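You operate a simulated robot arm through the tools that you are given. There is no shell and no other tool. Be economical: measure what you need, move in short steps, check, and stop when the job is done.

Carry out the task below with a simulated two-armed robot. There is one attempt and no reset: what you move stays moved.

Task
Open the capping table drawer, take the steel tin and put it inside and shut the drawer again. Put the yellow-capped coupling with the largest size on its label from the top of the narrow bench in the inside of the green tray. Pick up the sample bottle from the top of the narrow bench with one hand, pass it to the other hand and put it on the top shelf of the three-shelf rack. Open the middle bench drawer, take the fitting box with the smallest size on its label from the press end of the steel bench and put it in the inside of the middle bench drawer and shut the drawer again. Take the jar from the gauge end of the steel bench and leave it on the vice end of the steel bench. Take the green cup on the gauge end of the steel bench and put it away on the top of the grey stand. Put the seal kit box marked "214" from the top shelf of the three-shelf rack on the top of the sliding shelf and the seal kit box labelled "358" on the middle shelf of the three-shelf rack. Pull the drawer three open. The order is free. Set down upright: yellow-capped coupling, sample bottle, jar.

Only the result counts: the job must be done as asked and must still hold three seconds after the hand-in. Knocking over, shifting, dropping, spilling or breaking anything else fails it. Lids that push on must go on centred and level and be pressed home; caps that screw on are set level and turned clockwise until they are tight.

Robot
Two 6-joint arms with two-finger grippers on one trunk, on a base that drives. Base frame: it is fixed to the floor where the robot stands at the start and does not move with it; the origin is under the middle of the robot, x ahead of it, y to its left, z up. Units: mm, rad, N and s.
The left shoulder is at the start at [70, 148, 1328], the right one opposite. Places, roughly: capping table drawer [900, 0, 800]; drawer [900, 100, 700]; drawer three [500, -2200, 500]; fitting box [-3500, -3500, 750]; green cup (10x10x6 cm) [-1900, -3200, 900]; inside of the green tray (20x20 cm) [600, -2180, 800]; inside of the middle bench drawer [-3700, -3800, 400]; jar [-2000, -3000, 1000]; middle bench drawer [-3700, -3700, 400]; middle shelf of the three-shelf rack [1600, -1200, 500]; sample bottle [500, 3000, 1000]; seal kit box [1500, -1000, 1000]; steel tin (9x9x6 cm) [400, 2100, 200]; top of the grey stand [-2900, -1700, 900]; top of the sliding shelf [1100, -2000, 800]; top shelf of the three-shelf rack [1600, -1200, 900]; vice end of the steel bench [-3800, -3800, 800]; yellow-capped coupling [500, 2750, 1000]. Payload 2.45 kg a hand.
The TCP of each hand is the grasp point between the finger pads, 30 mm short of the fingertips. In the tool frame z runs along the fingers and y along their closing line. Largest opening 106 mm; the body of the gripper starts 79 mm behind the TCP.
Orientation is told as [roll, pitch, yaw] about the base's x, y, z axes, in that order, counted from this pose: with the fingers straight down and closing along the base's y, the tool's x points along the base's -x, its y along +y and its z along -z.

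Tools
- The arms move only by the tool arm_command. It takes "left_deltas", "right_deltas" or both (then of equal length, played together; a hand with none holds still); each is a list of rows, each a list of 7 numbers: the shift along the tool's x, y, z in units of 400 mm (1.0 is 400 mm), then the turn, a rotation vector about the tool's x, y, z in units of 120 degrees (1.0 is 120 degrees), then the gripper command, from -1 (fully open) to 1 (shut), values between in proportion. In form: [[x, y, z, ax, ay, az, fingers], ...]. A call has 1 to 10 rows; each row is the pose to reach, as a shift and turn from the pose commanded when the call began, along the tool's axes at that moment. A call with a number of a shift or a turn outside -1 to 1 is refused whole. Rows are played at 5 a second. More than 50 mm and 0.15 rad between two rows, or a gripper value outside its range, and nothing of the call is played. Where a pose cannot be reached the arm comes as near as it can. A force on the tool above 40 N (or 10 N above the force at the start of the call, whichever is more), or a blocked arm, ends the call early, and 0.2 s more pass. The fingers move at their own pace (about 72 mm/s each) and stop on an object; they squeeze with about 27 N. The grip force told is the motor's: it shows also when the fingers shut on nothing. Time passes only in rows, and 0.2 s behind the last, so rows that repeat a pose let the fingers close. It gives the time, the measured TCP pose, the force on the tool (base axes), the opening and the grip force at its end, in the units of the frame above (readings bear some noise), with the torque about the TCP (base axes, N m) and any sound that the robot's microphone picked up.
- Cameras (640 x 400 px; columns grow to the right, rows downward): "scene" is now at [122.7, -8, 1531.1]; the picture's right is [-0.11, -0.99, 0.00], its down [-0.81, 0.09, -0.58] and it looks along [0.57, -0.06, -0.82] (base axes); focal length 292 px, centre (320, 200). "left" rides on the left gripper at [76, 2, -106] in its tool frame; the picture's right is [-0.02, 1.00, 0.00], its down [-0.78, -0.02, -0.62] and it looks along [-0.62, -0.01, 0.78] (tool axes); focal length 247 px, centre (320, 200). "right" rides on the right gripper at [76, -2, -106] in its tool frame; the picture's right is [0.02, 1.00, 0.00], its down [-0.78, 0.02, -0.62] and it looks along [-0.62, 0.01, 0.78] (tool axes); focal length 247 px, centre (320, 200). There is no depth. A picture from a camera that has moved, and an enlarged one, comes with that camera's place and axes in the base frame and with its lens.
- capture(camera): a new picture of that camera. The clock stands still meanwhile.
- slide_trunk(by): slides the trunk up (or, below 0, down) by that many mm; the arms and the scene camera ride with it, the base frame stays. It gives what a move gives, with no picture.
- roll_base(legs): drives the robot by 1 to 6 legs, each [ahead, left, turn to the left] in mm, mm and rad, along the robot's own axes; the way and the turn of a leg run together, so that a leg with both is an arc; at most 1500 mm and 3.142 rad a leg. The arms and the cameras ride along, it lands a little off, and it stops where it bumps. It gives what a move gives.
- pan_tilt(pan, tilt): turns the head with the scene camera to pan (to the left, within 1.501 rad either way) and tilt (down, from -0.506 to 1.204), counted from straight ahead of the robot. It gives what a move gives.
- inspect(camera, box): a new picture of the part [left, top, right, bottom] of that camera's present view, enlarged. The clock stands still meanwhile.
- finish_job(): hands the job in; it is judged then, once.

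Go step by step. Nothing tells you exact positions but the pictures and the camera data: compare them with the known pose of the tool, close in by small moves and look again before you grip or let go. The budget is 546 turns and 334 pictures, counting those below and the enlarged ones. Unless the task says otherwise, let go and move clear before handing in, and close with one line.

The tools are called as a command line: name --argument value ..., lists and objects as JSON in quotes. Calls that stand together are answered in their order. arm_command: Moves the arms, as the interface text tells. Its arguments: {"type":"object","properties":{"left_deltas":{"type":"array"},"right_deltas":{"type":"array"}},"required":[]} The other tools are called the same way: slide_trunk (by) slides the trunk up or down; roll_base (legs) drives the base; pan_tilt (pan, tilt) turns the head that bears the scene camera; capture (camera) takes a picture; inspect (camera, box) takes an enlarged picture of a part of a camera's view; finish_job () hands the job in.

At the start:

```text
t: 0.0
left_eef_pos: [558.5, 231.4, 982.9]
left_ee_rot: [-0.001, 0.0, 0.001]
left_ft_force: [0.2, 0.8, 0.2]
left_wrist_torque: [-0.01, 0.01, -0.01]
left_finger_gap: 106.0
left_gripper_force: 0.1
right_eef_pos: [503.8, -330.3, 913.9]
right_ee_rot: [-0.002, 0.001, 0.0]
right_ft_force: [0.1, 0.2, 0.5]
right_wrist_torque: [-0.01, 0.02, 0.02]
right_finger_gap: 106.1
right_gripper_force: 0.1
trunk travel left (down, up): [-801.0, 139.0]
robot x, y, heading: [1.0, -0.1, 0.002]
head pan, tilt: [-0.112, 0.958]
```

scene: 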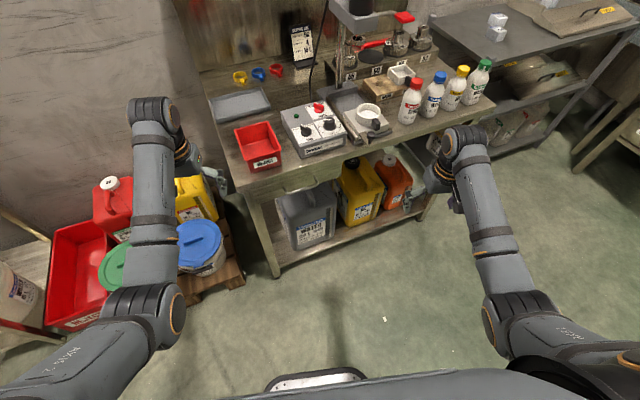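
right: 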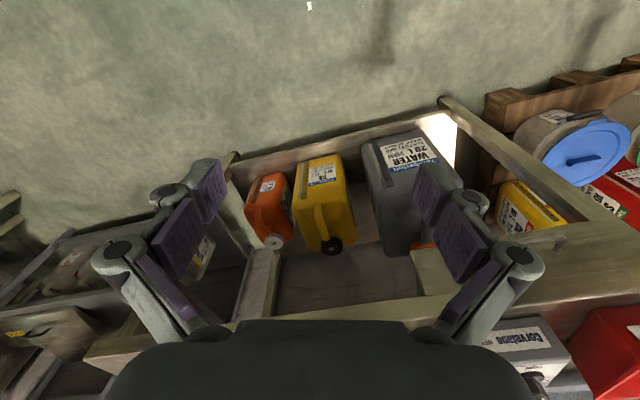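
left: 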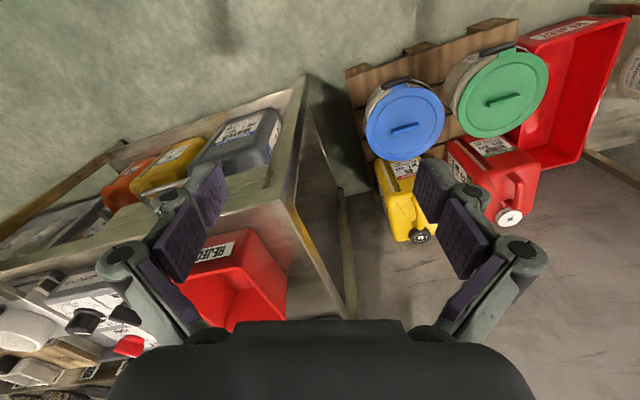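

I see the capping table ahead with a red bin, a press, and bottles. I'll look around with the head first to learn the layout.

pan_tilt --pan 0.0 --tilt 0.6

capture --camera "scene"

pan_tilt --pan 1.4 --tilt 0.5

capture --camera "scene"

pan_tilt --pan -1.4 --tilt 0.5

capture --camera "scene"

```text
t: 0.8
left_eef_pos: [557.4, 231.1, 982.8]
left_ee_rot: [-0.001, 0.0, 0.0]
left_ft_force: [-1.0, 0.2, 0.9]
left_wrist_torque: [0.0, 0.0, 0.01]
left_finger_gap: 106.0
left_gripper_force: 0.1
right_eef_pos: [504.6, -330.6, 913.6]
right_ee_rot: [-0.002, 0.0, 0.0]
right_ft_force: [-0.3, -0.4, 0.6]
right_wrist_torque: [-0.01, 0.01, 0.01]
right_finger_gap: 105.9
right_gripper_force: 0.1
trunk travel left (down, up): [-801.0, 139.0]
robot x, y, heading: [-2.9, -1.1, 0.007]
head pan, tilt: [0.0, 0.6]
```

```text
330 pictures are left
camera scene: at [139.2, 0.0, 1560.0], right [0.0, -1.0, 0.0], down [-0.57, 0.0, -0.82], along [0.82, 0.0, -0.57], focal length 292 px, centre (320, 200)
```

scene: 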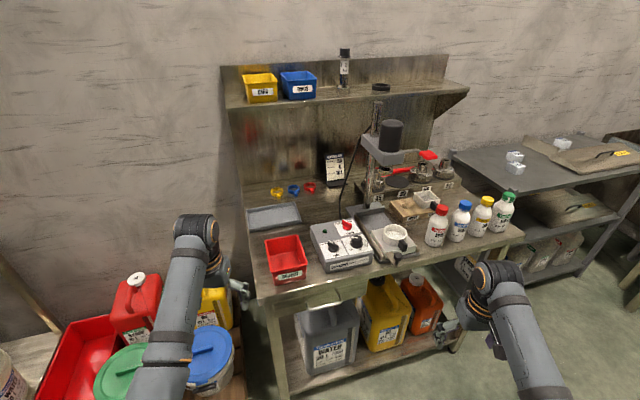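

```text
t: 2.4
left_eef_pos: [557.5, 230.7, 981.9]
left_ee_rot: [0.0, -0.001, 0.0]
left_ft_force: [-0.3, -0.5, 0.1]
left_wrist_torque: [-0.01, 0.03, -0.01]
left_finger_gap: 106.1
left_gripper_force: 0.0
right_eef_pos: [505.2, -331.9, 913.5]
right_ee_rot: [-0.001, 0.0, -0.001]
right_ft_force: [-0.7, 0.0, -0.4]
right_wrist_torque: [-0.01, 0.01, -0.01]
right_finger_gap: 105.6
right_gripper_force: 0.1
trunk travel left (down, up): [-801.0, 139.0]
robot x, y, heading: [2.3, -5.3, -0.001]
head pan, tilt: [1.4, 0.499]
```

```text
329 pictures are left
camera scene: at [66.5, 89.7, 1569.2], right [0.99, -0.17, 0.0], down [-0.08, -0.47, -0.88], along [0.15, 0.87, -0.48], focal length 292 px, centre (320, 200)
```

scene: 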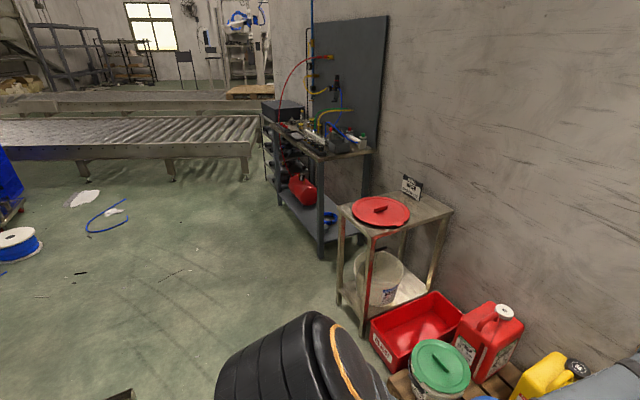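

```text
t: 4.8
left_eef_pos: [558.0, 230.5, 982.4]
left_ee_rot: [0.0, 0.001, 0.0]
left_ft_force: [-0.5, -0.1, -0.3]
left_wrist_torque: [-0.01, 0.01, 0.03]
left_finger_gap: 105.9
left_gripper_force: 0.0
right_eef_pos: [504.2, -331.7, 913.8]
right_ee_rot: [-0.002, 0.001, 0.0]
right_ft_force: [0.0, 0.6, -0.3]
right_wrist_torque: [-0.01, 0.03, 0.0]
right_finger_gap: 106.1
right_gripper_force: 0.0
trunk travel left (down, up): [-801.0, 139.0]
robot x, y, heading: [0.3, 0.9, -0.001]
head pan, tilt: [-1.4, 0.499]
```

```text
328 pictures are left
camera scene: at [66.5, -89.6, 1569.2], right [-0.99, -0.17, 0.0], down [-0.08, 0.47, -0.88], along [0.15, -0.87, -0.48], focal length 292 px, centre (320, 200)
```

scene: 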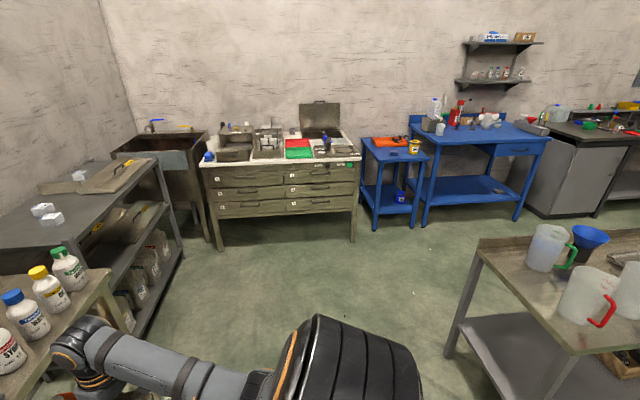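

The layout is clear: capping table ahead, narrow bench far left, rack right-front, drawer cabinet right. I'll look closely at the capping drawer front.

pan_tilt --pan 0.0 --tilt 0.8

inspect --camera "scene" --box '[200, 100, 520, 300]'

```text
t: 6.4
left_eef_pos: [557.3, 232.2, 983.6]
left_ee_rot: [0.001, 0.0, 0.001]
left_ft_force: [-0.6, -0.3, -0.5]
left_wrist_torque: [-0.01, 0.02, 0.0]
left_finger_gap: 105.9
left_gripper_force: 0.0
right_eef_pos: [503.9, -331.0, 913.1]
right_ee_rot: [-0.002, 0.0, 0.0]
right_ft_force: [-0.1, -0.7, 1.2]
right_wrist_torque: [0.02, -0.02, 0.02]
right_finger_gap: 105.8
right_gripper_force: 0.2
trunk travel left (down, up): [-801.0, 139.0]
robot x, y, heading: [-1.9, 1.4, -0.001]
head pan, tilt: [0.0, 0.799]
```

```text
2.00 times, centred on (360, 200) of scene
camera zoom: at [131.6, 0.0, 1543.2], right [0.0, -1.0, 0.0], down [-0.72, 0.0, -0.7], along [0.7, 0.0, -0.72], focal length 584 px, centre (240, 200)
```

zoom: 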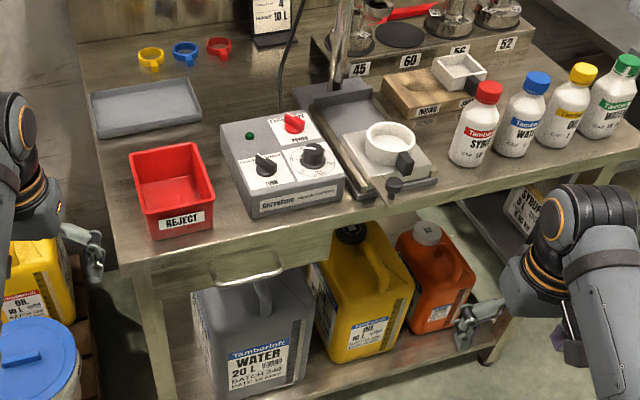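

The drawer handle bar lies at about x≈700, y≈-13, z≈790. I'll back off a little and shift right so the left arm can face the handle, then lower the trunk.

roll_base --legs '[[-200, -140, 0]]'

slide_trunk --by -250

arm_command --left_deltas '[[0, 0, 0, 0.0333, -0.0333, 0.0333, -1], [0, 0, 0, 0.0667, -0.0667, 0.0667, -1], [0, 0, 0, 0.1, -0.1, 0.1, -1], [0, 0, 0, 0.1333, -0.1333, 0.1333, -1], [0, 0, 0, 0.1667, -0.1667, 0.1667, -1], [0, 0, 0, 0.2, -0.2, 0.2, -1], [0, 0, 0, 0.2333, -0.2333, 0.2333, -1], [0, 0, 0, 0.2667, -0.2667, 0.2667, -1], [0, 0, 0, 0.3, -0.3, 0.3, -1], [0, 0, 0, 0.3333, -0.3333, 0.3333, -1]]'

```text
t: 8.2
left_eef_pos: [356.9, 90.4, 981.6]
left_ee_rot: [0.002, 0.002, 0.001]
left_ft_force: [-0.4, -0.3, -0.7]
left_wrist_torque: [0.0, 0.05, 0.01]
left_finger_gap: 105.9
left_gripper_force: 0.1
right_eef_pos: [306.1, -470.9, 913.0]
right_ee_rot: [-0.001, 0.0, 0.002]
right_ft_force: [0.0, 0.2, -1.1]
right_wrist_torque: [0.0, 0.02, -0.02]
right_finger_gap: 106.2
right_gripper_force: 0.0
trunk travel left (down, up): [-801.0, 139.0]
robot x, y, heading: [-198.7, -136.2, 0.001]
head pan, tilt: [0.0, 0.799]
```

```text
t: 10.8
left_eef_pos: [356.3, 91.1, 733.0]
left_ee_rot: [0.0, 0.001, 0.001]
left_ft_force: [-0.2, 1.2, 0.4]
left_wrist_torque: [-0.03, 0.0, -0.01]
left_finger_gap: 105.9
left_gripper_force: 0.1
right_eef_pos: [305.5, -470.2, 664.0]
right_ee_rot: [-0.003, -0.001, 0.001]
right_ft_force: [0.1, 0.1, -0.6]
right_wrist_torque: [0.04, 0.02, 0.01]
right_finger_gap: 106.3
right_gripper_force: 0.0
trunk travel left (down, up): [-551.0, 389.0]
robot x, y, heading: [-200.5, -140.9, 0.002]
head pan, tilt: [0.0, 0.799]
```

```text
t: 12.9
left_eef_pos: [357.7, 91.3, 733.8]
left_ee_rot: [-0.517, -0.858, -0.519]
left_ft_force: [0.1, 0.3, 0.3]
left_wrist_torque: [-0.02, 0.01, 0.02]
left_finger_gap: 105.8
left_gripper_force: 0.1
right_eef_pos: [305.0, -470.5, 664.0]
right_ee_rot: [-0.001, -0.002, 0.003]
right_ft_force: [-0.2, -0.3, -0.7]
right_wrist_torque: [-0.02, -0.02, -0.01]
right_finger_gap: 106.1
right_gripper_force: 0.1
trunk travel left (down, up): [-551.0, 389.0]
robot x, y, heading: [-201.0, -141.0, 0.002]
head pan, tilt: [0.0, 0.799]
```

I picked the wrong rotation axis; I'll correct to point the fingers forward with a vertical closing line.

arm_command --left_deltas '[[0, 0, 0, -0.0494, 0.0069, 0.0494, -1], [0, 0, 0, -0.0988, 0.0139, 0.0988, -1], [0, 0, 0, -0.1482, 0.0208, 0.1482, -1], [0, 0, 0, -0.1976, 0.0278, 0.1976, -1], [0, 0, 0, -0.247, 0.0347, 0.247, -1], [0, 0, 0, -0.2964, 0.0416, 0.2964, -1], [0, 0, 0, -0.3458, 0.0486, 0.3458, -1], [0, 0, 0, -0.3952, 0.0555, 0.3952, -1], [0, 0, 0, -0.4446, 0.0625, 0.4446, -1], [0, 0, 0, -0.494, 0.0694, 0.494, -1]]'

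arm_command --left_deltas '[[0, 0, 0, -0.0498, 0.007, 0.0498, -1], [0, 0, 0, -0.0996, 0.014, 0.0996, -1], [0, 0, 0, -0.1494, 0.021, 0.1494, -1], [0, 0, 0, -0.1494, 0.021, 0.1494, -1]]'

capture --camera "left"

capture --camera "scene"

```text
t: 15.2
left_eef_pos: [356.3, 92.1, 734.2]
left_ee_rot: [1.257, -0.313, -1.566]
left_ft_force: [-0.3, 0.0, 0.4]
left_wrist_torque: [-0.02, 0.01, 0.0]
left_finger_gap: 105.9
left_gripper_force: 0.0
right_eef_pos: [305.9, -471.1, 664.3]
right_ee_rot: [-0.001, -0.001, 0.0]
right_ft_force: [1.2, 0.4, 0.8]
right_wrist_torque: [0.02, -0.02, 0.03]
right_finger_gap: 105.8
right_gripper_force: 0.0
trunk travel left (down, up): [-551.0, 389.0]
robot x, y, heading: [-198.0, -141.6, 0.003]
head pan, tilt: [0.0, 0.799]
```

```text
t: 16.1
left_eef_pos: [356.5, 90.7, 733.2]
left_ee_rot: [1.571, 0.001, -1.569]
left_ft_force: [0.3, -0.2, -0.5]
left_wrist_torque: [-0.03, -0.01, 0.01]
left_finger_gap: 106.0
left_gripper_force: 0.2
right_eef_pos: [305.8, -472.1, 664.8]
right_ee_rot: [-0.001, 0.0, 0.002]
right_ft_force: [-0.2, 0.1, -0.5]
right_wrist_torque: [0.02, 0.01, 0.02]
right_finger_gap: 106.1
right_gripper_force: 0.0
trunk travel left (down, up): [-551.0, 389.0]
robot x, y, heading: [-200.7, -141.7, 0.002]
head pan, tilt: [0.0, 0.799]
```

```text
326 pictures are left
camera left: at [251.8, 167.9, 734.4], right [0.0, -0.02, 1.0], down [-0.62, -0.78, -0.02], along [0.78, -0.62, -0.01], focal length 247 px, centre (320, 200)
```

left: 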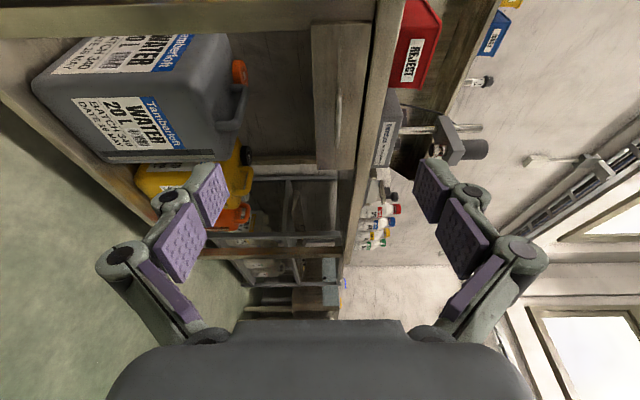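

```text
325 pictures are left
camera scene: at [-68.7, -140.8, 1293.2], right [0.0, -1.0, 0.0], down [-0.72, 0.0, -0.7], along [0.7, 0.0, -0.72], focal length 292 px, centre (320, 200)
```

scene: 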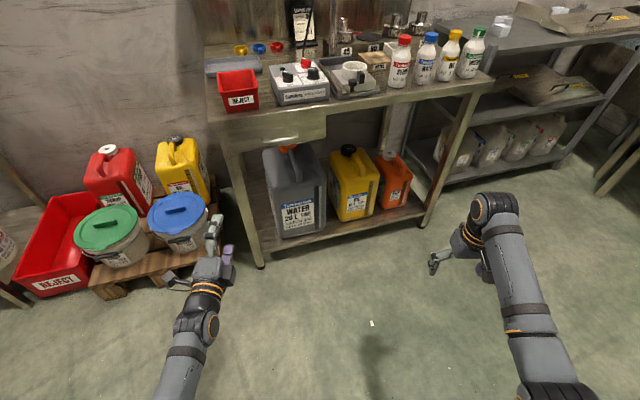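

Fingers now point forward. I'll take enlarged views to triangulate the handle.

inspect --camera "left" --box '[240, 20, 432, 140]'

inspect --camera "scene" --box '[200, 80, 360, 180]'

```text
3.33 times, centred on (336, 80) of left
camera zoom: at [251.8, 167.9, 734.4], right [0.0, -0.02, 1.0], down [-0.62, -0.78, -0.02], along [0.78, -0.62, -0.01], focal length 823 px, centre (267, 600)
```

zoom: 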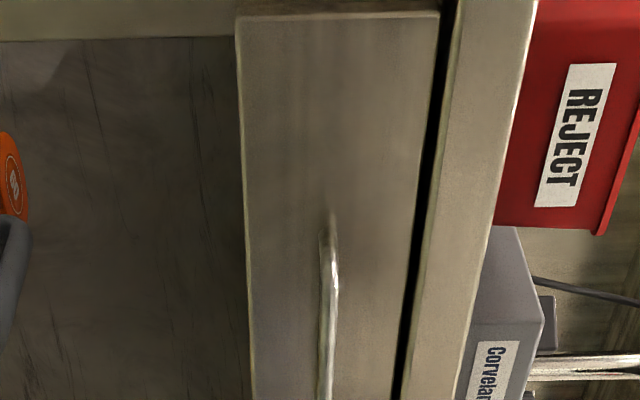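

```text
4.00 times, centred on (280, 130) of scene
camera zoom: at [-68.7, -140.8, 1293.2], right [0.0, -1.0, 0.0], down [-0.72, 0.0, -0.7], along [0.7, 0.0, -0.72], focal length 1168 px, centre (480, 480)
```

zoom: 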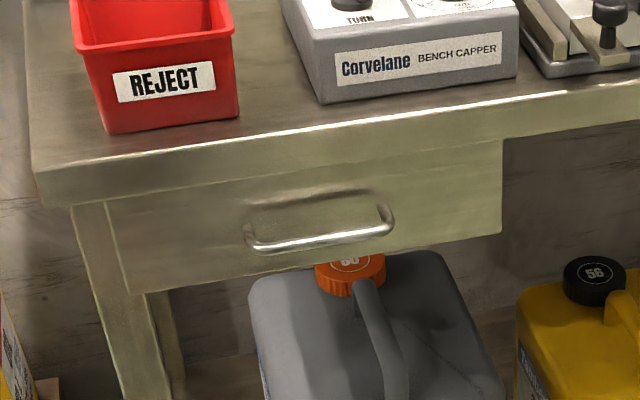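

The table is yawed about 0.30 rad relative to me; the handle centre is about (714,-15,768). I'll turn the base to face it squarely with the handle in front of the left arm.

roll_base --legs '[[0, 0, 0.3], [0, -330, 0]]'

inspect --camera "scene" --box '[160, 80, 320, 180]'

capture --camera "left"

```text
t: 19.3
left_eef_pos: [358.3, -61.2, 733.1]
left_ee_rot: [1.572, 0.003, -1.271]
left_ft_force: [-1.2, -0.3, -0.3]
left_wrist_torque: [0.01, 0.0, 0.01]
left_finger_gap: 106.2
left_gripper_force: 0.0
right_eef_pos: [475.3, -614.0, 663.3]
right_ee_rot: [-0.001, -0.003, 0.302]
right_ft_force: [-0.7, -0.2, 0.1]
right_wrist_torque: [0.0, 0.01, -0.01]
right_finger_gap: 106.2
right_gripper_force: 0.1
trunk travel left (down, up): [-551.0, 389.0]
robot x, y, heading: [-105.1, -448.2, 0.301]
head pan, tilt: [0.0, 0.799]
```

```text
4.00 times, centred on (240, 130) of scene
camera zoom: at [20.8, -409.2, 1293.2], right [0.3, -0.95, 0.0], down [-0.68, -0.21, -0.7], along [0.67, 0.21, -0.72], focal length 1168 px, centre (640, 480)
```

zoom: 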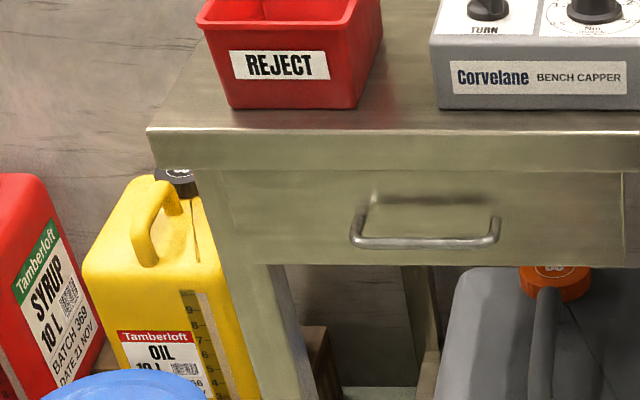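

```text
321 pictures are left
camera left: at [236.0, -19.2, 734.8], right [0.01, -0.02, 1.0], down [-0.36, -0.93, -0.02], along [0.93, -0.36, -0.01], focal length 247 px, centre (320, 200)
```

left: 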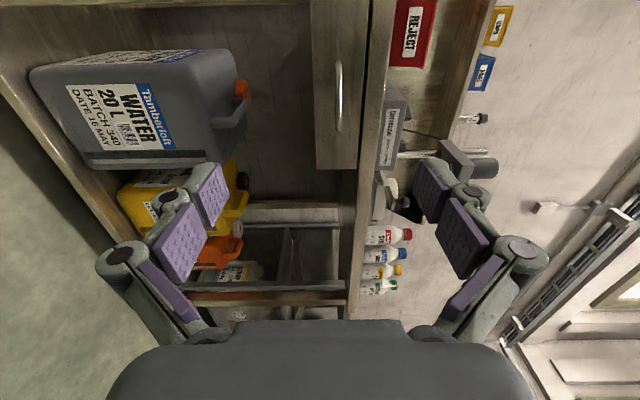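

Now squared up; in robot frame the handle is about (900,168,771). I'll line the hand up, part-close the fingers, drive closer and look again.

arm_command --left_deltas '[[-0.05, 0.03, 0, 0, 0, 0, 0.2], [-0.1, 0.06, 0, 0, 0, 0, 0.2], [-0.155, 0.0925, 0.05, 0, 0, 0, 0.2], [-0.155, 0.0925, 0.15, 0, 0, 0, 0.2]]'

roll_base --legs '[[170, 0, 0]]'

capture --camera "left"

inspect --camera "scene" --box '[160, 120, 320, 220]'

```text
t: 20.3
left_eef_pos: [437.5, -105.5, 769.9]
left_ee_rot: [1.579, -0.241, -1.283]
left_ft_force: [-0.4, 1.3, -0.9]
left_wrist_torque: [0.2, 0.01, -0.06]
left_finger_gap: 42.4
left_gripper_force: 0.0
left hand out of reach, approached as far as the arm can: row 2, 3
right_eef_pos: [476.9, -613.4, 662.4]
right_ee_rot: [0.001, 0.0, 0.302]
right_ft_force: [0.8, -0.6, -0.2]
right_wrist_torque: [-0.03, 0.01, 0.04]
right_finger_gap: 105.8
right_gripper_force: 0.0
trunk travel left (down, up): [-551.0, 389.0]
robot x, y, heading: [-103.4, -445.1, 0.305]
head pan, tilt: [0.0, 0.799]
```

```text
t: 21.7
left_eef_pos: [593.1, -51.8, 769.6]
left_ee_rot: [1.571, 0.0, -1.27]
left_ft_force: [1.2, -0.1, -0.4]
left_wrist_torque: [-0.01, -0.02, -0.01]
left_finger_gap: 42.3
left_gripper_force: 0.1
right_eef_pos: [635.4, -561.3, 663.1]
right_ee_rot: [0.001, 0.0, 0.302]
right_ft_force: [0.6, -0.3, -0.3]
right_wrist_torque: [0.0, 0.03, 0.02]
right_finger_gap: 105.9
right_gripper_force: 0.1
trunk travel left (down, up): [-551.0, 389.0]
robot x, y, heading: [55.3, -395.2, 0.301]
head pan, tilt: [0.0, 0.799]
```

```text
320 pictures are left
camera left: at [471.1, -9.5, 771.2], right [0.01, -0.02, 1.0], down [-0.36, -0.93, -0.02], along [0.93, -0.36, -0.01], focal length 247 px, centre (320, 200)
```

left: 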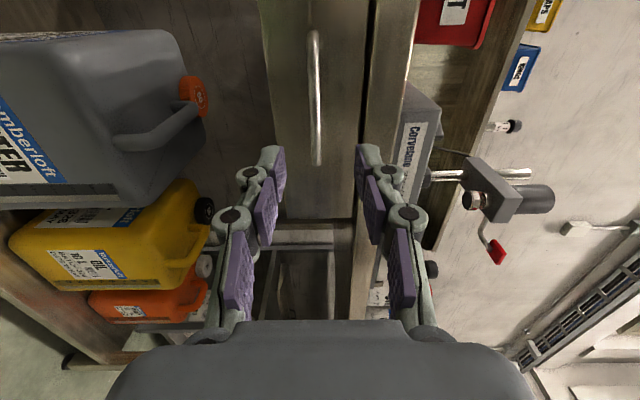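

```text
4.00 times, centred on (240, 170) of scene
camera zoom: at [181.0, -357.8, 1293.1], right [0.3, -0.95, 0.0], down [-0.68, -0.22, -0.7], along [0.66, 0.21, -0.72], focal length 1168 px, centre (640, 320)
```

zoom: 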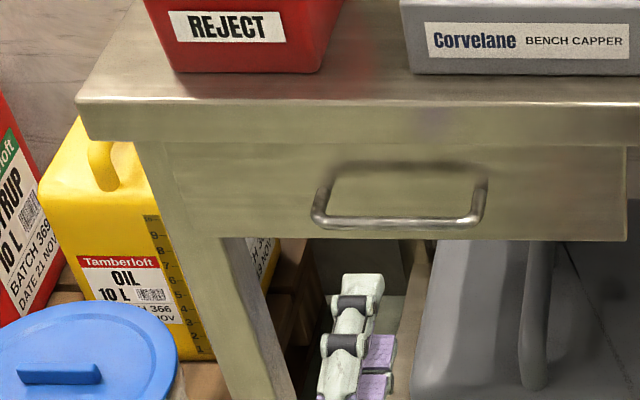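

Handle bar is roughly 120–160 mm ahead of the TCP and level with it. I'll drive 95 mm and check.

roll_base --legs '[[95, 0, 0]]'

capture --camera "left"

inspect --camera "scene" --box '[160, 150, 320, 250]'

```text
t: 22.8
left_eef_pos: [684.2, -23.2, 769.5]
left_ee_rot: [1.57, -0.001, -1.268]
left_ft_force: [-0.4, 0.2, -0.5]
left_wrist_torque: [0.04, -0.01, 0.0]
left_finger_gap: 42.2
left_gripper_force: 0.0
right_eef_pos: [727.0, -532.6, 663.6]
right_ee_rot: [0.001, -0.001, 0.304]
right_ft_force: [1.2, -0.8, -0.1]
right_wrist_torque: [-0.01, 0.04, 0.01]
right_finger_gap: 105.7
right_gripper_force: 0.2
trunk travel left (down, up): [-551.0, 389.0]
robot x, y, heading: [146.8, -367.3, 0.301]
head pan, tilt: [0.0, 0.799]
```

```text
318 pictures are left
camera left: at [562.7, 18.8, 771.1], right [0.01, -0.02, 1.0], down [-0.36, -0.93, -0.02], along [0.93, -0.36, -0.01], focal length 247 px, centre (320, 200)
```

left: 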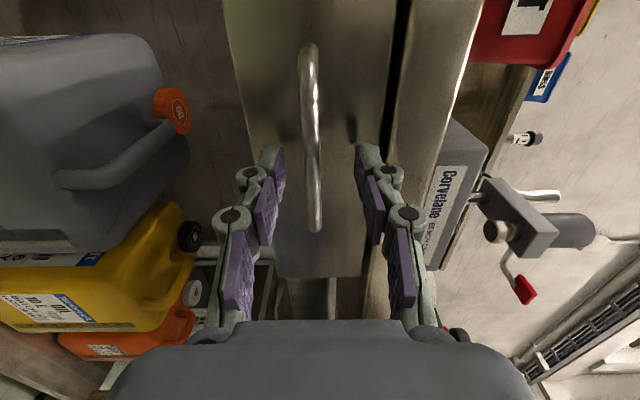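

```text
4.00 times, centred on (240, 200) of scene
camera zoom: at [272.3, -329.3, 1293.1], right [0.3, -0.95, 0.0], down [-0.68, -0.21, -0.7], along [0.66, 0.21, -0.72], focal length 1168 px, centre (640, 200)
```

zoom: 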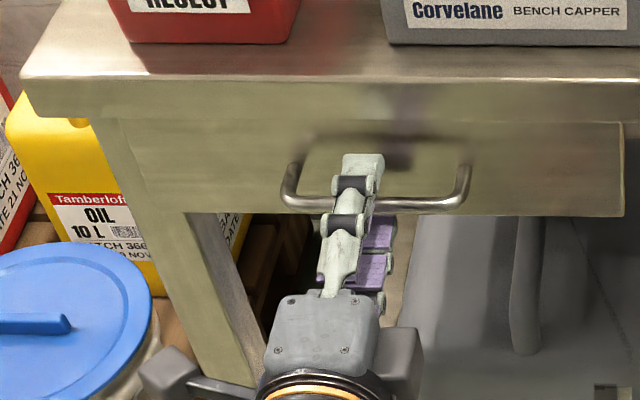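

The fingers now straddle the bar with its line about 20 mm ahead of the TCP. I'll nudge forward and close.

arm_command --left_deltas '[[0, -0.01, 0.035, 0, 0, 0, 0.2], [0, -0.01, 0.035, 0, 0, 0, 1], [0, -0.01, 0.035, 0, 0, 0, 1], [0, -0.01, 0.035, 0, 0, 0, 1]]'

capture --camera "left"

```text
t: 23.8
left_eef_pos: [700.0, -21.3, 765.1]
left_ee_rot: [1.572, 0.001, -1.273]
left_ft_force: [-0.5, 0.8, -4.3]
left_wrist_torque: [-0.01, 0.04, -0.05]
left_finger_gap: 8.6
left_gripper_force: 36.3
right_eef_pos: [726.4, -533.8, 664.0]
right_ee_rot: [0.0, 0.001, 0.303]
right_ft_force: [0.7, 0.2, -0.6]
right_wrist_torque: [-0.02, 0.0, -0.01]
right_finger_gap: 105.9
right_gripper_force: 0.1
trunk travel left (down, up): [-551.0, 389.0]
robot x, y, heading: [143.8, -369.5, 0.307]
head pan, tilt: [0.0, 0.799]
```

```text
316 pictures are left
camera left: at [576.5, 23.0, 766.3], right [0.01, -0.02, 1.0], down [-0.36, -0.93, -0.02], along [0.93, -0.36, -0.01], focal length 247 px, centre (320, 200)
```

left: 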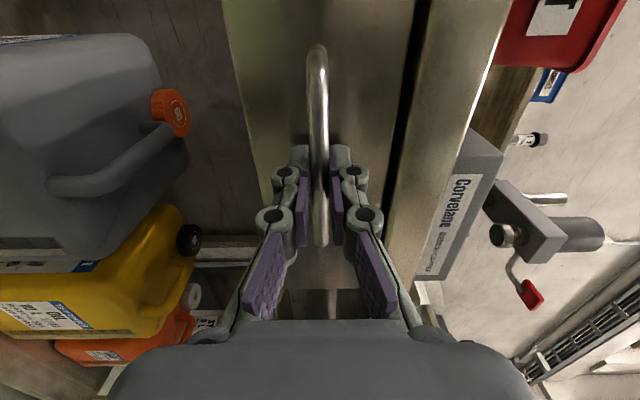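

The bar is gripped (8.6 mm gap). I'll back the base straight off to open the drawer.

roll_base --legs '[[-120, 0, 0]]'

capture --camera "scene"

```text
t: 25.1
left_eef_pos: [584.2, -53.8, 766.1]
left_ee_rot: [1.569, -0.001, -1.27]
left_ft_force: [-0.1, -1.7, -10.0]
left_wrist_torque: [-0.04, 0.09, 1.11]
left_finger_gap: 8.4
left_gripper_force: 36.5
right_eef_pos: [613.2, -567.1, 662.3]
right_ee_rot: [0.0, 0.0, 0.306]
right_ft_force: [-1.0, -1.0, -0.5]
right_wrist_torque: [0.01, 0.0, -0.01]
right_finger_gap: 105.8
right_gripper_force: 0.0
trunk travel left (down, up): [-551.0, 389.0]
robot x, y, heading: [36.1, -402.1, 0.307]
head pan, tilt: [0.0, 0.799]
```

```text
315 pictures are left
camera scene: at [158.4, -364.5, 1293.1], right [0.3, -0.95, 0.0], down [-0.68, -0.22, -0.7], along [0.66, 0.21, -0.72], focal length 292 px, centre (320, 200)
```

scene: 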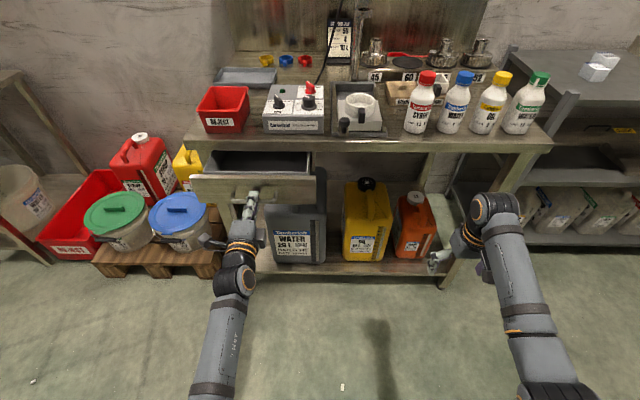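

The drawer slides. I'll pull another 110 mm to make room for the 9 cm tin.

roll_base --legs '[[-110, 0, 0]]'

capture --camera "scene"

```text
t: 26.3
left_eef_pos: [479.1, -85.2, 766.0]
left_ee_rot: [1.572, -0.002, -1.272]
left_ft_force: [-6.9, 21.7, -3.3]
left_wrist_torque: [0.06, 0.08, 0.86]
left_finger_gap: 8.6
left_gripper_force: 36.3
right_eef_pos: [505.9, -599.6, 664.7]
right_ee_rot: [-0.001, -0.002, 0.304]
right_ft_force: [-0.3, -0.2, 1.0]
right_wrist_torque: [0.01, -0.02, -0.01]
right_finger_gap: 105.9
right_gripper_force: 0.1
trunk travel left (down, up): [-551.0, 389.0]
robot x, y, heading: [-71.5, -438.1, 0.302]
head pan, tilt: [0.0, 0.799]
```

```text
314 pictures are left
camera scene: at [51.1, -394.5, 1293.3], right [0.3, -0.95, 0.0], down [-0.68, -0.22, -0.7], along [0.67, 0.21, -0.72], focal length 292 px, centre (320, 200)
```

scene: 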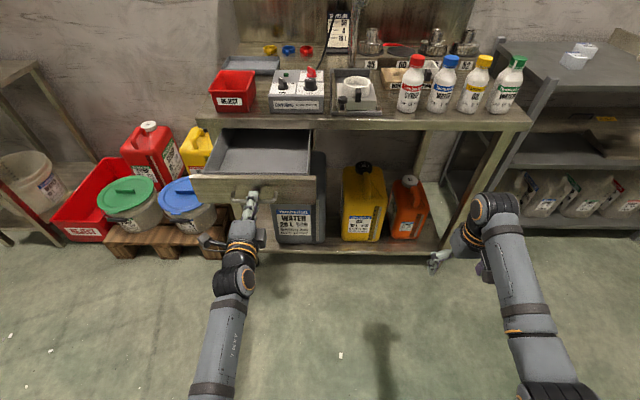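

The drawer is open ~220 mm. I'll release, back away, and drive toward the steel tin at the narrow bench.

arm_command --left_deltas '[[0, 0, 0, 0, 0, 0, 0.2], [0, 0, 0, 0, 0, 0, 0.2], [0, 0, -0.1, 0, 0, 0, 0.2]]'

roll_base --legs '[[-300, 0, 0], [0, 0, 1.27]]'

pan_tilt --pan 0 --tilt 0.4

capture --camera "scene"

```text
t: 27.1
left_eef_pos: [439.4, -98.4, 766.1]
left_ee_rot: [1.573, 0.002, -1.27]
left_ft_force: [-0.2, -0.1, -0.1]
left_wrist_torque: [-0.02, 0.01, -0.02]
left_finger_gap: 42.2
left_gripper_force: 0.1
right_eef_pos: [507.9, -601.0, 665.6]
right_ee_rot: [-0.001, -0.001, 0.307]
right_ft_force: [0.6, 0.0, -0.3]
right_wrist_torque: [0.03, 0.0, 0.02]
right_finger_gap: 105.9
right_gripper_force: 0.0
trunk travel left (down, up): [-551.0, 389.0]
robot x, y, heading: [-75.8, -441.2, 0.304]
head pan, tilt: [0.0, 0.799]
```

```text
t: 32.3
left_eef_pos: [-546.7, 57.6, 765.4]
left_ee_rot: [1.573, 0.002, 0.034]
left_ft_force: [0.5, 0.0, 0.5]
left_wrist_torque: [0.05, 0.02, 0.0]
left_finger_gap: 42.3
left_gripper_force: 0.0
right_eef_pos: [-45.6, -12.5, 664.8]
right_ee_rot: [-0.001, 0.0, 1.608]
right_ft_force: [-0.2, -0.7, -0.3]
right_wrist_torque: [-0.02, -0.02, 0.01]
right_finger_gap: 106.3
right_gripper_force: 0.1
trunk travel left (down, up): [-551.0, 389.0]
robot x, y, heading: [-353.4, -528.0, 1.605]
head pan, tilt: [0.0, 0.799]
```

```text
t: 33.2
left_eef_pos: [-547.5, 56.7, 766.5]
left_ee_rot: [1.572, 0.002, 0.033]
left_ft_force: [-0.3, -0.1, 0.7]
left_wrist_torque: [-0.04, 0.0, 0.03]
left_finger_gap: 42.5
left_gripper_force: 0.0
right_eef_pos: [-44.7, -11.1, 663.6]
right_ee_rot: [-0.001, 0.0, 1.609]
right_ft_force: [0.4, 0.2, -0.1]
right_wrist_torque: [0.0, 0.0, -0.01]
right_finger_gap: 105.8
right_gripper_force: 0.2
trunk travel left (down, up): [-551.0, 389.0]
robot x, y, heading: [-355.1, -525.7, 1.613]
head pan, tilt: [0.0, 0.4]
```

```text
313 pictures are left
camera scene: at [-360.0, -385.1, 1328.2], right [1.0, 0.04, 0.0], down [0.02, -0.39, -0.92], along [-0.04, 0.92, -0.39], focal length 292 px, centre (320, 200)
```

scene: 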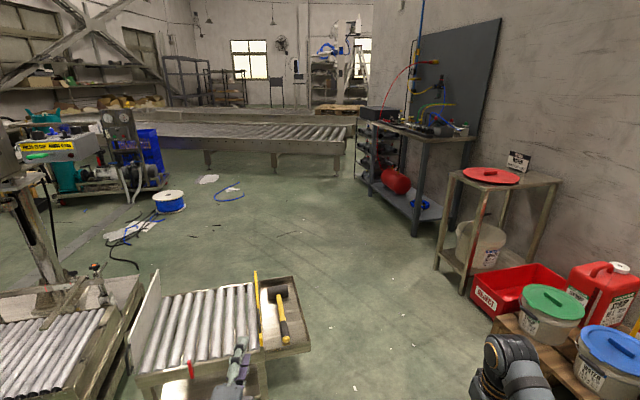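

A roller conveyor stands ahead-left, so I'll swing right around it, then turn to face the narrow bench from a distance.

roll_base --legs '[[0, -320, 0], [1400, 0, 0], [300, 280, 0], [200, 0, 0], [0, 0, -1.35]]'

capture --camera "scene"

```text
t: 48.7
left_eef_pos: [170.0, 1695.0, 765.5]
left_ee_rot: [1.571, 0.002, -1.351]
left_ft_force: [0.5, 1.1, 0.1]
left_wrist_torque: [-0.01, -0.03, 0.04]
left_finger_gap: 42.4
left_gripper_force: 0.1
right_eef_pos: [197.1, 1188.2, 663.3]
right_ee_rot: [0.001, 0.001, 0.226]
right_ft_force: [0.2, 0.8, 1.0]
right_wrist_torque: [0.03, -0.01, -0.01]
right_finger_gap: 106.0
right_gripper_force: 0.0
trunk travel left (down, up): [-551.0, 389.0]
robot x, y, heading: [-367.1, 1400.2, 0.223]
head pan, tilt: [0.0, 0.4]
```

```text
312 pictures are left
camera scene: at [-229.0, 1431.2, 1328.3], right [0.22, -0.97, 0.0], down [-0.38, -0.09, -0.92], along [0.9, 0.21, -0.39], focal length 292 px, centre (320, 200)
```

scene: 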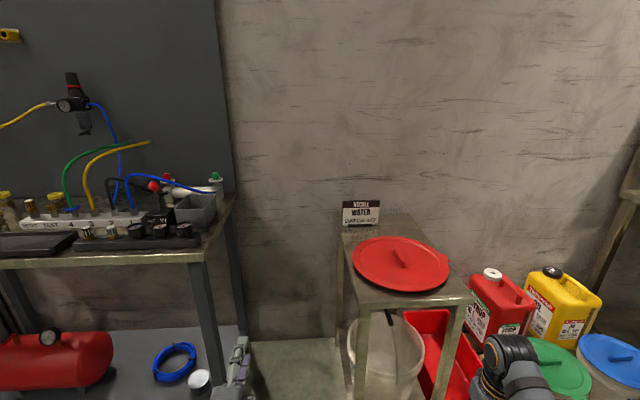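

The steel tin (round, light top) is visible on the lower shelf near the bench's right leg, at about (423,2065,200). I'll shift left and look down at it.

roll_base --legs '[[0, 310, 0]]'

pan_tilt --pan 0.2 --tilt 0.75

capture --camera "scene"

```text
t: 50.8
left_eef_pos: [99.3, 2003.0, 765.3]
left_ee_rot: [1.572, 0.0, -1.351]
left_ft_force: [0.3, 0.8, 0.6]
left_wrist_torque: [-0.01, 0.03, -0.04]
left_finger_gap: 42.6
left_gripper_force: 0.0
right_eef_pos: [126.8, 1497.0, 664.3]
right_ee_rot: [-0.001, 0.0, 0.225]
right_ft_force: [-0.2, -0.3, -1.1]
right_wrist_torque: [0.0, -0.02, 0.01]
right_finger_gap: 106.1
right_gripper_force: 0.1
trunk travel left (down, up): [-551.0, 389.0]
robot x, y, heading: [-438.3, 1704.7, 0.225]
head pan, tilt: [0.0, 0.4]
```

```text
t: 51.6
left_eef_pos: [99.7, 2003.1, 766.4]
left_ee_rot: [1.573, 0.003, -1.351]
left_ft_force: [-0.6, 0.4, 1.1]
left_wrist_torque: [0.0, 0.0, -0.01]
left_finger_gap: 42.3
left_gripper_force: 0.0
right_eef_pos: [126.6, 1496.1, 663.9]
right_ee_rot: [-0.001, 0.0, 0.223]
right_ft_force: [0.4, -0.3, -0.8]
right_wrist_torque: [0.0, 0.01, 0.0]
right_finger_gap: 106.0
right_gripper_force: 0.1
trunk travel left (down, up): [-551.0, 389.0]
robot x, y, heading: [-440.2, 1705.4, 0.224]
head pan, tilt: [0.201, 0.75]
```

```text
311 pictures are left
camera scene: at [-313.9, 1751.9, 1297.3], right [0.41, -0.91, 0.0], down [-0.62, -0.28, -0.73], along [0.67, 0.3, -0.68], focal length 292 px, centre (320, 200)
```

scene: 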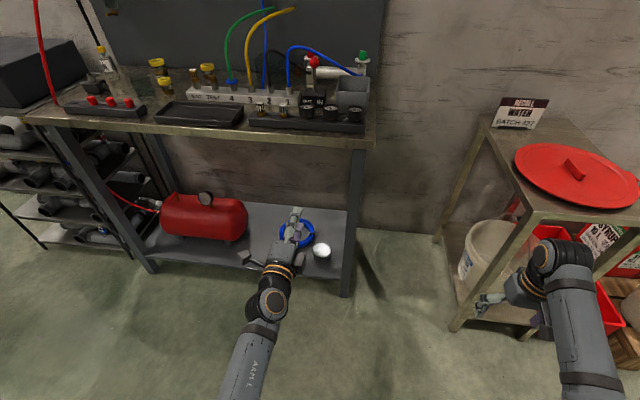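

inspect --camera "scene" --box '[220, 190, 380, 290]'

inspect --camera "scene" --box '[60, 20, 380, 150]'

```text
4.00 times, centred on (300, 240) of scene
camera zoom: at [-313.9, 1751.9, 1297.3], right [0.41, -0.91, 0.0], down [-0.62, -0.28, -0.73], along [0.67, 0.3, -0.68], focal length 1168 px, centre (400, 40)
```

zoom: 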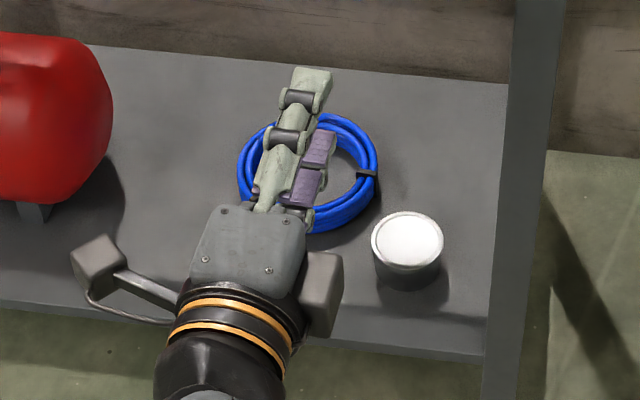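

```text
2.00 times, centred on (220, 85) of scene
camera zoom: at [-313.9, 1751.9, 1297.3], right [0.41, -0.91, 0.0], down [-0.62, -0.28, -0.73], along [0.67, 0.3, -0.68], focal length 584 px, centre (520, 430)
```

zoom: 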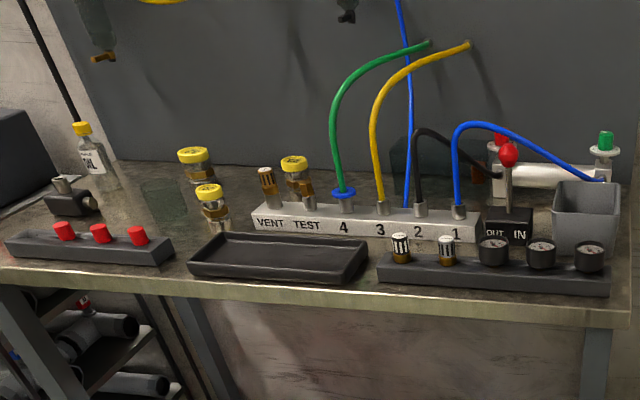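

The tin is a round can near the shelf front; the three yellow-capped couplings and the sample bottle are on the bench top. I'll lower the trunk and rotate the left hand to a 45° downward pose with a horizontal closing line.

roll_base --legs '[[0, -50, 0.036]]'

slide_trunk --by -430

arm_command --left_deltas '[[0, 0, 0, 0.0244, -0.0244, 0.059, -1], [0, 0, 0, 0.0489, -0.0489, 0.118, -1], [0, 0, 0, 0.0733, -0.0733, 0.177, -1], [0, 0, 0, 0.0977, -0.0977, 0.236, -1], [0, 0, 0, 0.1222, -0.1222, 0.295, -1], [0, 0, 0, 0.1466, -0.1466, 0.354, -1], [0, 0, 0, 0.171, -0.171, 0.413, -1], [0, 0, 0, 0.1955, -0.1955, 0.472, -1], [0, 0, 0, 0.2199, -0.2199, 0.531, -1], [0, 0, 0, 0.2443, -0.2443, 0.59, -1]]'

arm_command --left_deltas '[[0, 0, 0, 0.0244, -0.0244, 0.059, -1], [0, 0, 0, 0.0489, -0.0489, 0.118, -1], [0, 0, 0, 0.0489, -0.0489, 0.118, -1]]'

capture --camera "left"

capture --camera "scene"

```text
t: 52.6
left_eef_pos: [101.6, 1971.6, 765.3]
left_ee_rot: [1.573, 0.004, -1.314]
left_ft_force: [0.3, 0.0, -0.5]
left_wrist_torque: [-0.02, 0.01, 0.05]
left_finger_gap: 42.3
left_gripper_force: 0.1
right_eef_pos: [147.0, 1467.0, 663.5]
right_ee_rot: [0.0, 0.0, 0.261]
right_ft_force: [-0.6, -1.5, -0.1]
right_wrist_torque: [0.01, 0.01, 0.02]
right_finger_gap: 105.9
right_gripper_force: 0.1
trunk travel left (down, up): [-551.0, 389.0]
robot x, y, heading: [-428.2, 1657.9, 0.26]
head pan, tilt: [0.201, 0.75]
```

```text
refused: -430 is not a number from -400 to 400
```

```text
t: 54.8
left_eef_pos: [85.0, 2030.5, 725.6]
left_ee_rot: [0.421, 0.849, -2.505]
left_ft_force: [0.1, -1.1, -0.5]
left_wrist_torque: [-0.03, 0.0, -0.01]
left_finger_gap: 105.8
left_gripper_force: 0.2
left hand out of reach, approached as far as the arm can: row 6, 7, 8, 9, 10
right_eef_pos: [146.0, 1468.3, 662.6]
right_ee_rot: [0.002, 0.0, 0.263]
right_ft_force: [0.0, -0.7, 0.1]
right_wrist_torque: [0.02, 0.0, 0.01]
right_finger_gap: 105.6
right_gripper_force: 0.0
trunk travel left (down, up): [-551.0, 389.0]
robot x, y, heading: [-426.8, 1657.0, 0.266]
head pan, tilt: [0.201, 0.75]
```

```text
t: 55.6
left_eef_pos: [71.8, 2082.8, 679.7]
left_ee_rot: [0.03, 0.809, -2.891]
left_ft_force: [0.3, -0.5, -0.4]
left_wrist_torque: [0.0, 0.02, 0.0]
left_finger_gap: 105.9
left_gripper_force: 0.0
left hand out of reach, approached as far as the arm can: row 1, 2, 3
right_eef_pos: [146.4, 1468.7, 663.2]
right_ee_rot: [0.0, -0.003, 0.259]
right_ft_force: [-0.9, -1.2, 0.4]
right_wrist_torque: [0.02, -0.01, 0.02]
right_finger_gap: 106.0
right_gripper_force: 0.1
trunk travel left (down, up): [-551.0, 389.0]
robot x, y, heading: [-426.4, 1652.7, 0.265]
head pan, tilt: [0.201, 0.75]
```

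```text
308 pictures are left
camera left: at [49.5, 2079.3, 807.6], right [0.21, -0.98, 0.01], down [-0.97, -0.21, -0.14], along [0.14, 0.02, -0.99], focal length 247 px, centre (320, 200)
```

left: 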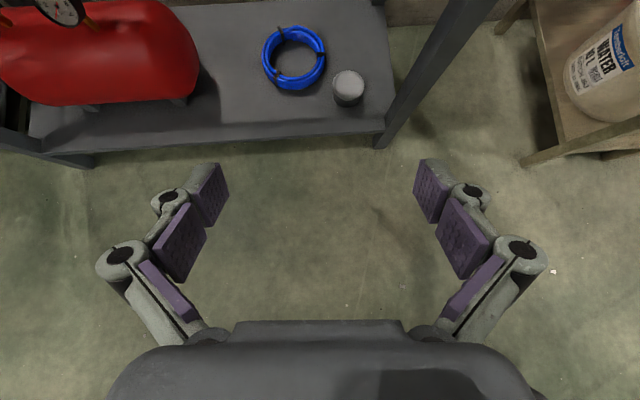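

```text
307 pictures are left
camera scene: at [-303.5, 1707.4, 1297.2], right [0.45, -0.9, 0.0], down [-0.61, -0.3, -0.73], along [0.65, 0.33, -0.68], focal length 292 px, centre (320, 200)
```

scene: 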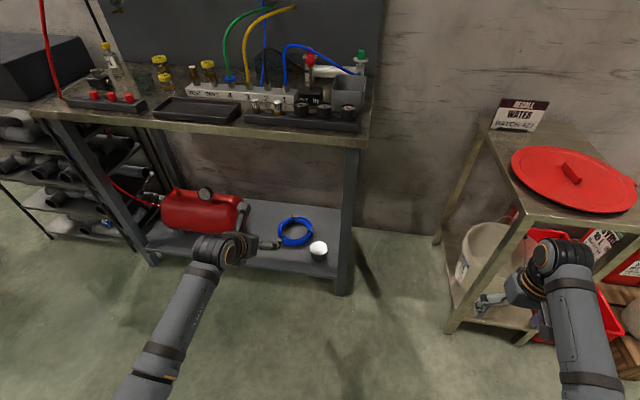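

The pose is reached in orientation, though the hand slid outward to find reach. I'll lower the trunk and check where a null command leaves it.

slide_trunk --by -400

arm_command --left_deltas '[[0, 0, 0.02, 0, 0, 0, -1], [0, 0, 0.02, 0, 0, 0, -1]]'

capture --camera "left"

```text
t: 59.4
left_eef_pos: [72.8, 2081.8, 280.7]
left_ee_rot: [0.032, 0.811, -2.889]
left_ft_force: [-0.5, 0.2, 0.1]
left_wrist_torque: [-0.01, 0.02, -0.03]
left_finger_gap: 105.9
left_gripper_force: 0.1
right_eef_pos: [145.9, 1468.2, 263.9]
right_ee_rot: [0.0, -0.001, 0.263]
right_ft_force: [0.6, -0.2, -0.8]
right_wrist_torque: [0.02, 0.03, -0.01]
right_finger_gap: 106.1
right_gripper_force: 0.1
trunk travel left (down, up): [-151.0, 789.0]
robot x, y, heading: [-427.3, 1657.2, 0.261]
head pan, tilt: [0.201, 0.75]
```

```text
t: 60.0
left_eef_pos: [77.4, 2084.8, 271.5]
left_ee_rot: [0.03, 0.81, -2.889]
left_ft_force: [0.4, -0.4, 0.0]
left_wrist_torque: [0.02, -0.01, 0.03]
left_finger_gap: 105.9
left_gripper_force: 0.1
right_eef_pos: [146.6, 1468.4, 264.8]
right_ee_rot: [0.0, -0.002, 0.262]
right_ft_force: [-0.2, 0.9, -0.3]
right_wrist_torque: [-0.02, -0.01, 0.01]
right_finger_gap: 105.9
right_gripper_force: 0.0
trunk travel left (down, up): [-151.0, 789.0]
robot x, y, heading: [-428.4, 1657.4, 0.263]
head pan, tilt: [0.201, 0.75]
```

```text
306 pictures are left
camera left: at [54.3, 2081.1, 401.1], right [0.21, -0.98, 0.01], down [-0.97, -0.21, -0.14], along [0.14, 0.02, -0.99], focal length 247 px, centre (320, 200)
```

left: 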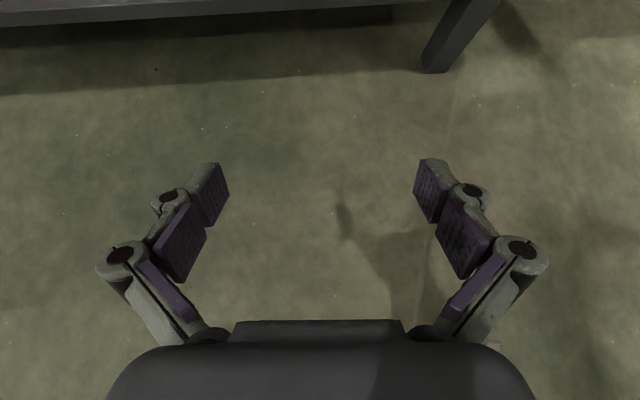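

Commanded pose tracks. Tin estimated at about (405,2075), top z≈250. I'll pull the right hand back for clearance, align the left hand sideways, then drive in.

arm_command --left_deltas '[[0.02, 0.06, -0.02, 0, 0, 0, -1], [0.04, 0.12, -0.04, 0, 0, 0, -1], [0.0707, 0.18, -0.0707, 0, 0, 0, -1], [0.0707, 0.2375, -0.0707, 0, 0, 0, -1], [0.0707, 0.2375, -0.0707, 0, 0, 0, -1]]' --right_deltas '[[0.1, 0, 0, 0, 0, 0, -1], [0.2, 0, 0, 0, 0, 0, -1], [0.3, 0, 0, 0, 0, 0, -1], [0.4, 0, 0, 0, 0, 0, -1], [0.4, 0, 0, 0, 0, 0, -1]]'

roll_base --legs '[[150, 0, 0]]'

capture --camera "left"

capture --camera "scene"

```text
t: 61.2
left_eef_pos: [81.7, 2056.0, 282.1]
left_ee_rot: [0.079, 0.824, -2.887]
left_ft_force: [0.0, 0.3, -0.6]
left_wrist_torque: [-0.03, 0.02, 0.02]
left_finger_gap: 105.8
left_gripper_force: 0.1
left hand out of reach, approached as far as the arm can: row 1, 2, 3, 4, 5
right_eef_pos: [-11.2, 1428.8, 263.0]
right_ee_rot: [0.0, -0.001, 0.26]
right_ft_force: [0.2, 0.0, -1.2]
right_wrist_torque: [0.01, -0.02, -0.01]
right_finger_gap: 106.0
right_gripper_force: 0.1
trunk travel left (down, up): [-151.0, 789.0]
robot x, y, heading: [-427.5, 1657.6, 0.263]
head pan, tilt: [0.201, 0.75]
```

```text
t: 62.6
left_eef_pos: [228.7, 2093.3, 283.7]
left_ee_rot: [0.081, 0.824, -2.89]
left_ft_force: [-0.2, 0.5, -0.1]
left_wrist_torque: [-0.01, 0.0, -0.03]
left_finger_gap: 105.7
left_gripper_force: 0.0
right_eef_pos: [134.9, 1465.4, 262.2]
right_ee_rot: [0.0, -0.003, 0.258]
right_ft_force: [0.2, 0.0, -0.4]
right_wrist_torque: [0.02, 0.01, 0.01]
right_finger_gap: 105.9
right_gripper_force: 0.1
trunk travel left (down, up): [-151.0, 789.0]
robot x, y, heading: [-282.7, 1697.5, 0.264]
head pan, tilt: [0.201, 0.75]
```

```text
305 pictures are left
camera left: at [202.9, 2094.5, 410.5], right [0.18, -0.98, 0.04], down [-0.97, -0.18, -0.16], along [0.16, -0.01, -0.99], focal length 247 px, centre (320, 200)
```

left: 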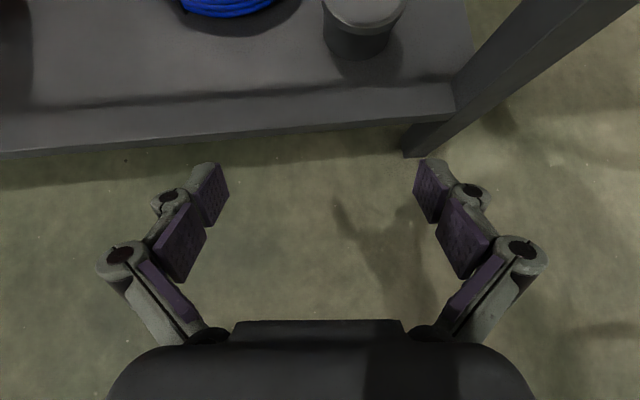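

```text
304 pictures are left
camera scene: at [-156.9, 1745.8, 897.2], right [0.44, -0.9, 0.0], down [-0.61, -0.3, -0.73], along [0.66, 0.32, -0.68], focal length 292 px, centre (320, 200)
```

scene: 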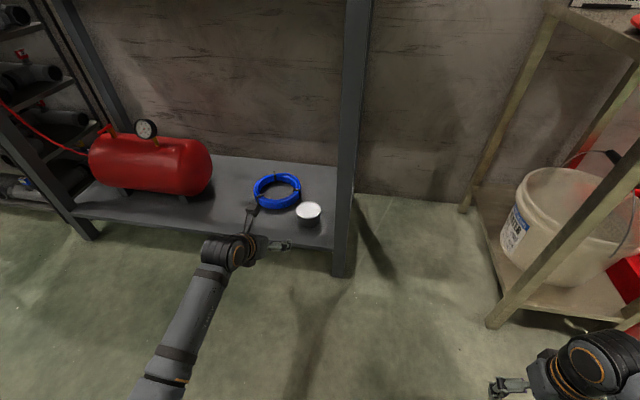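

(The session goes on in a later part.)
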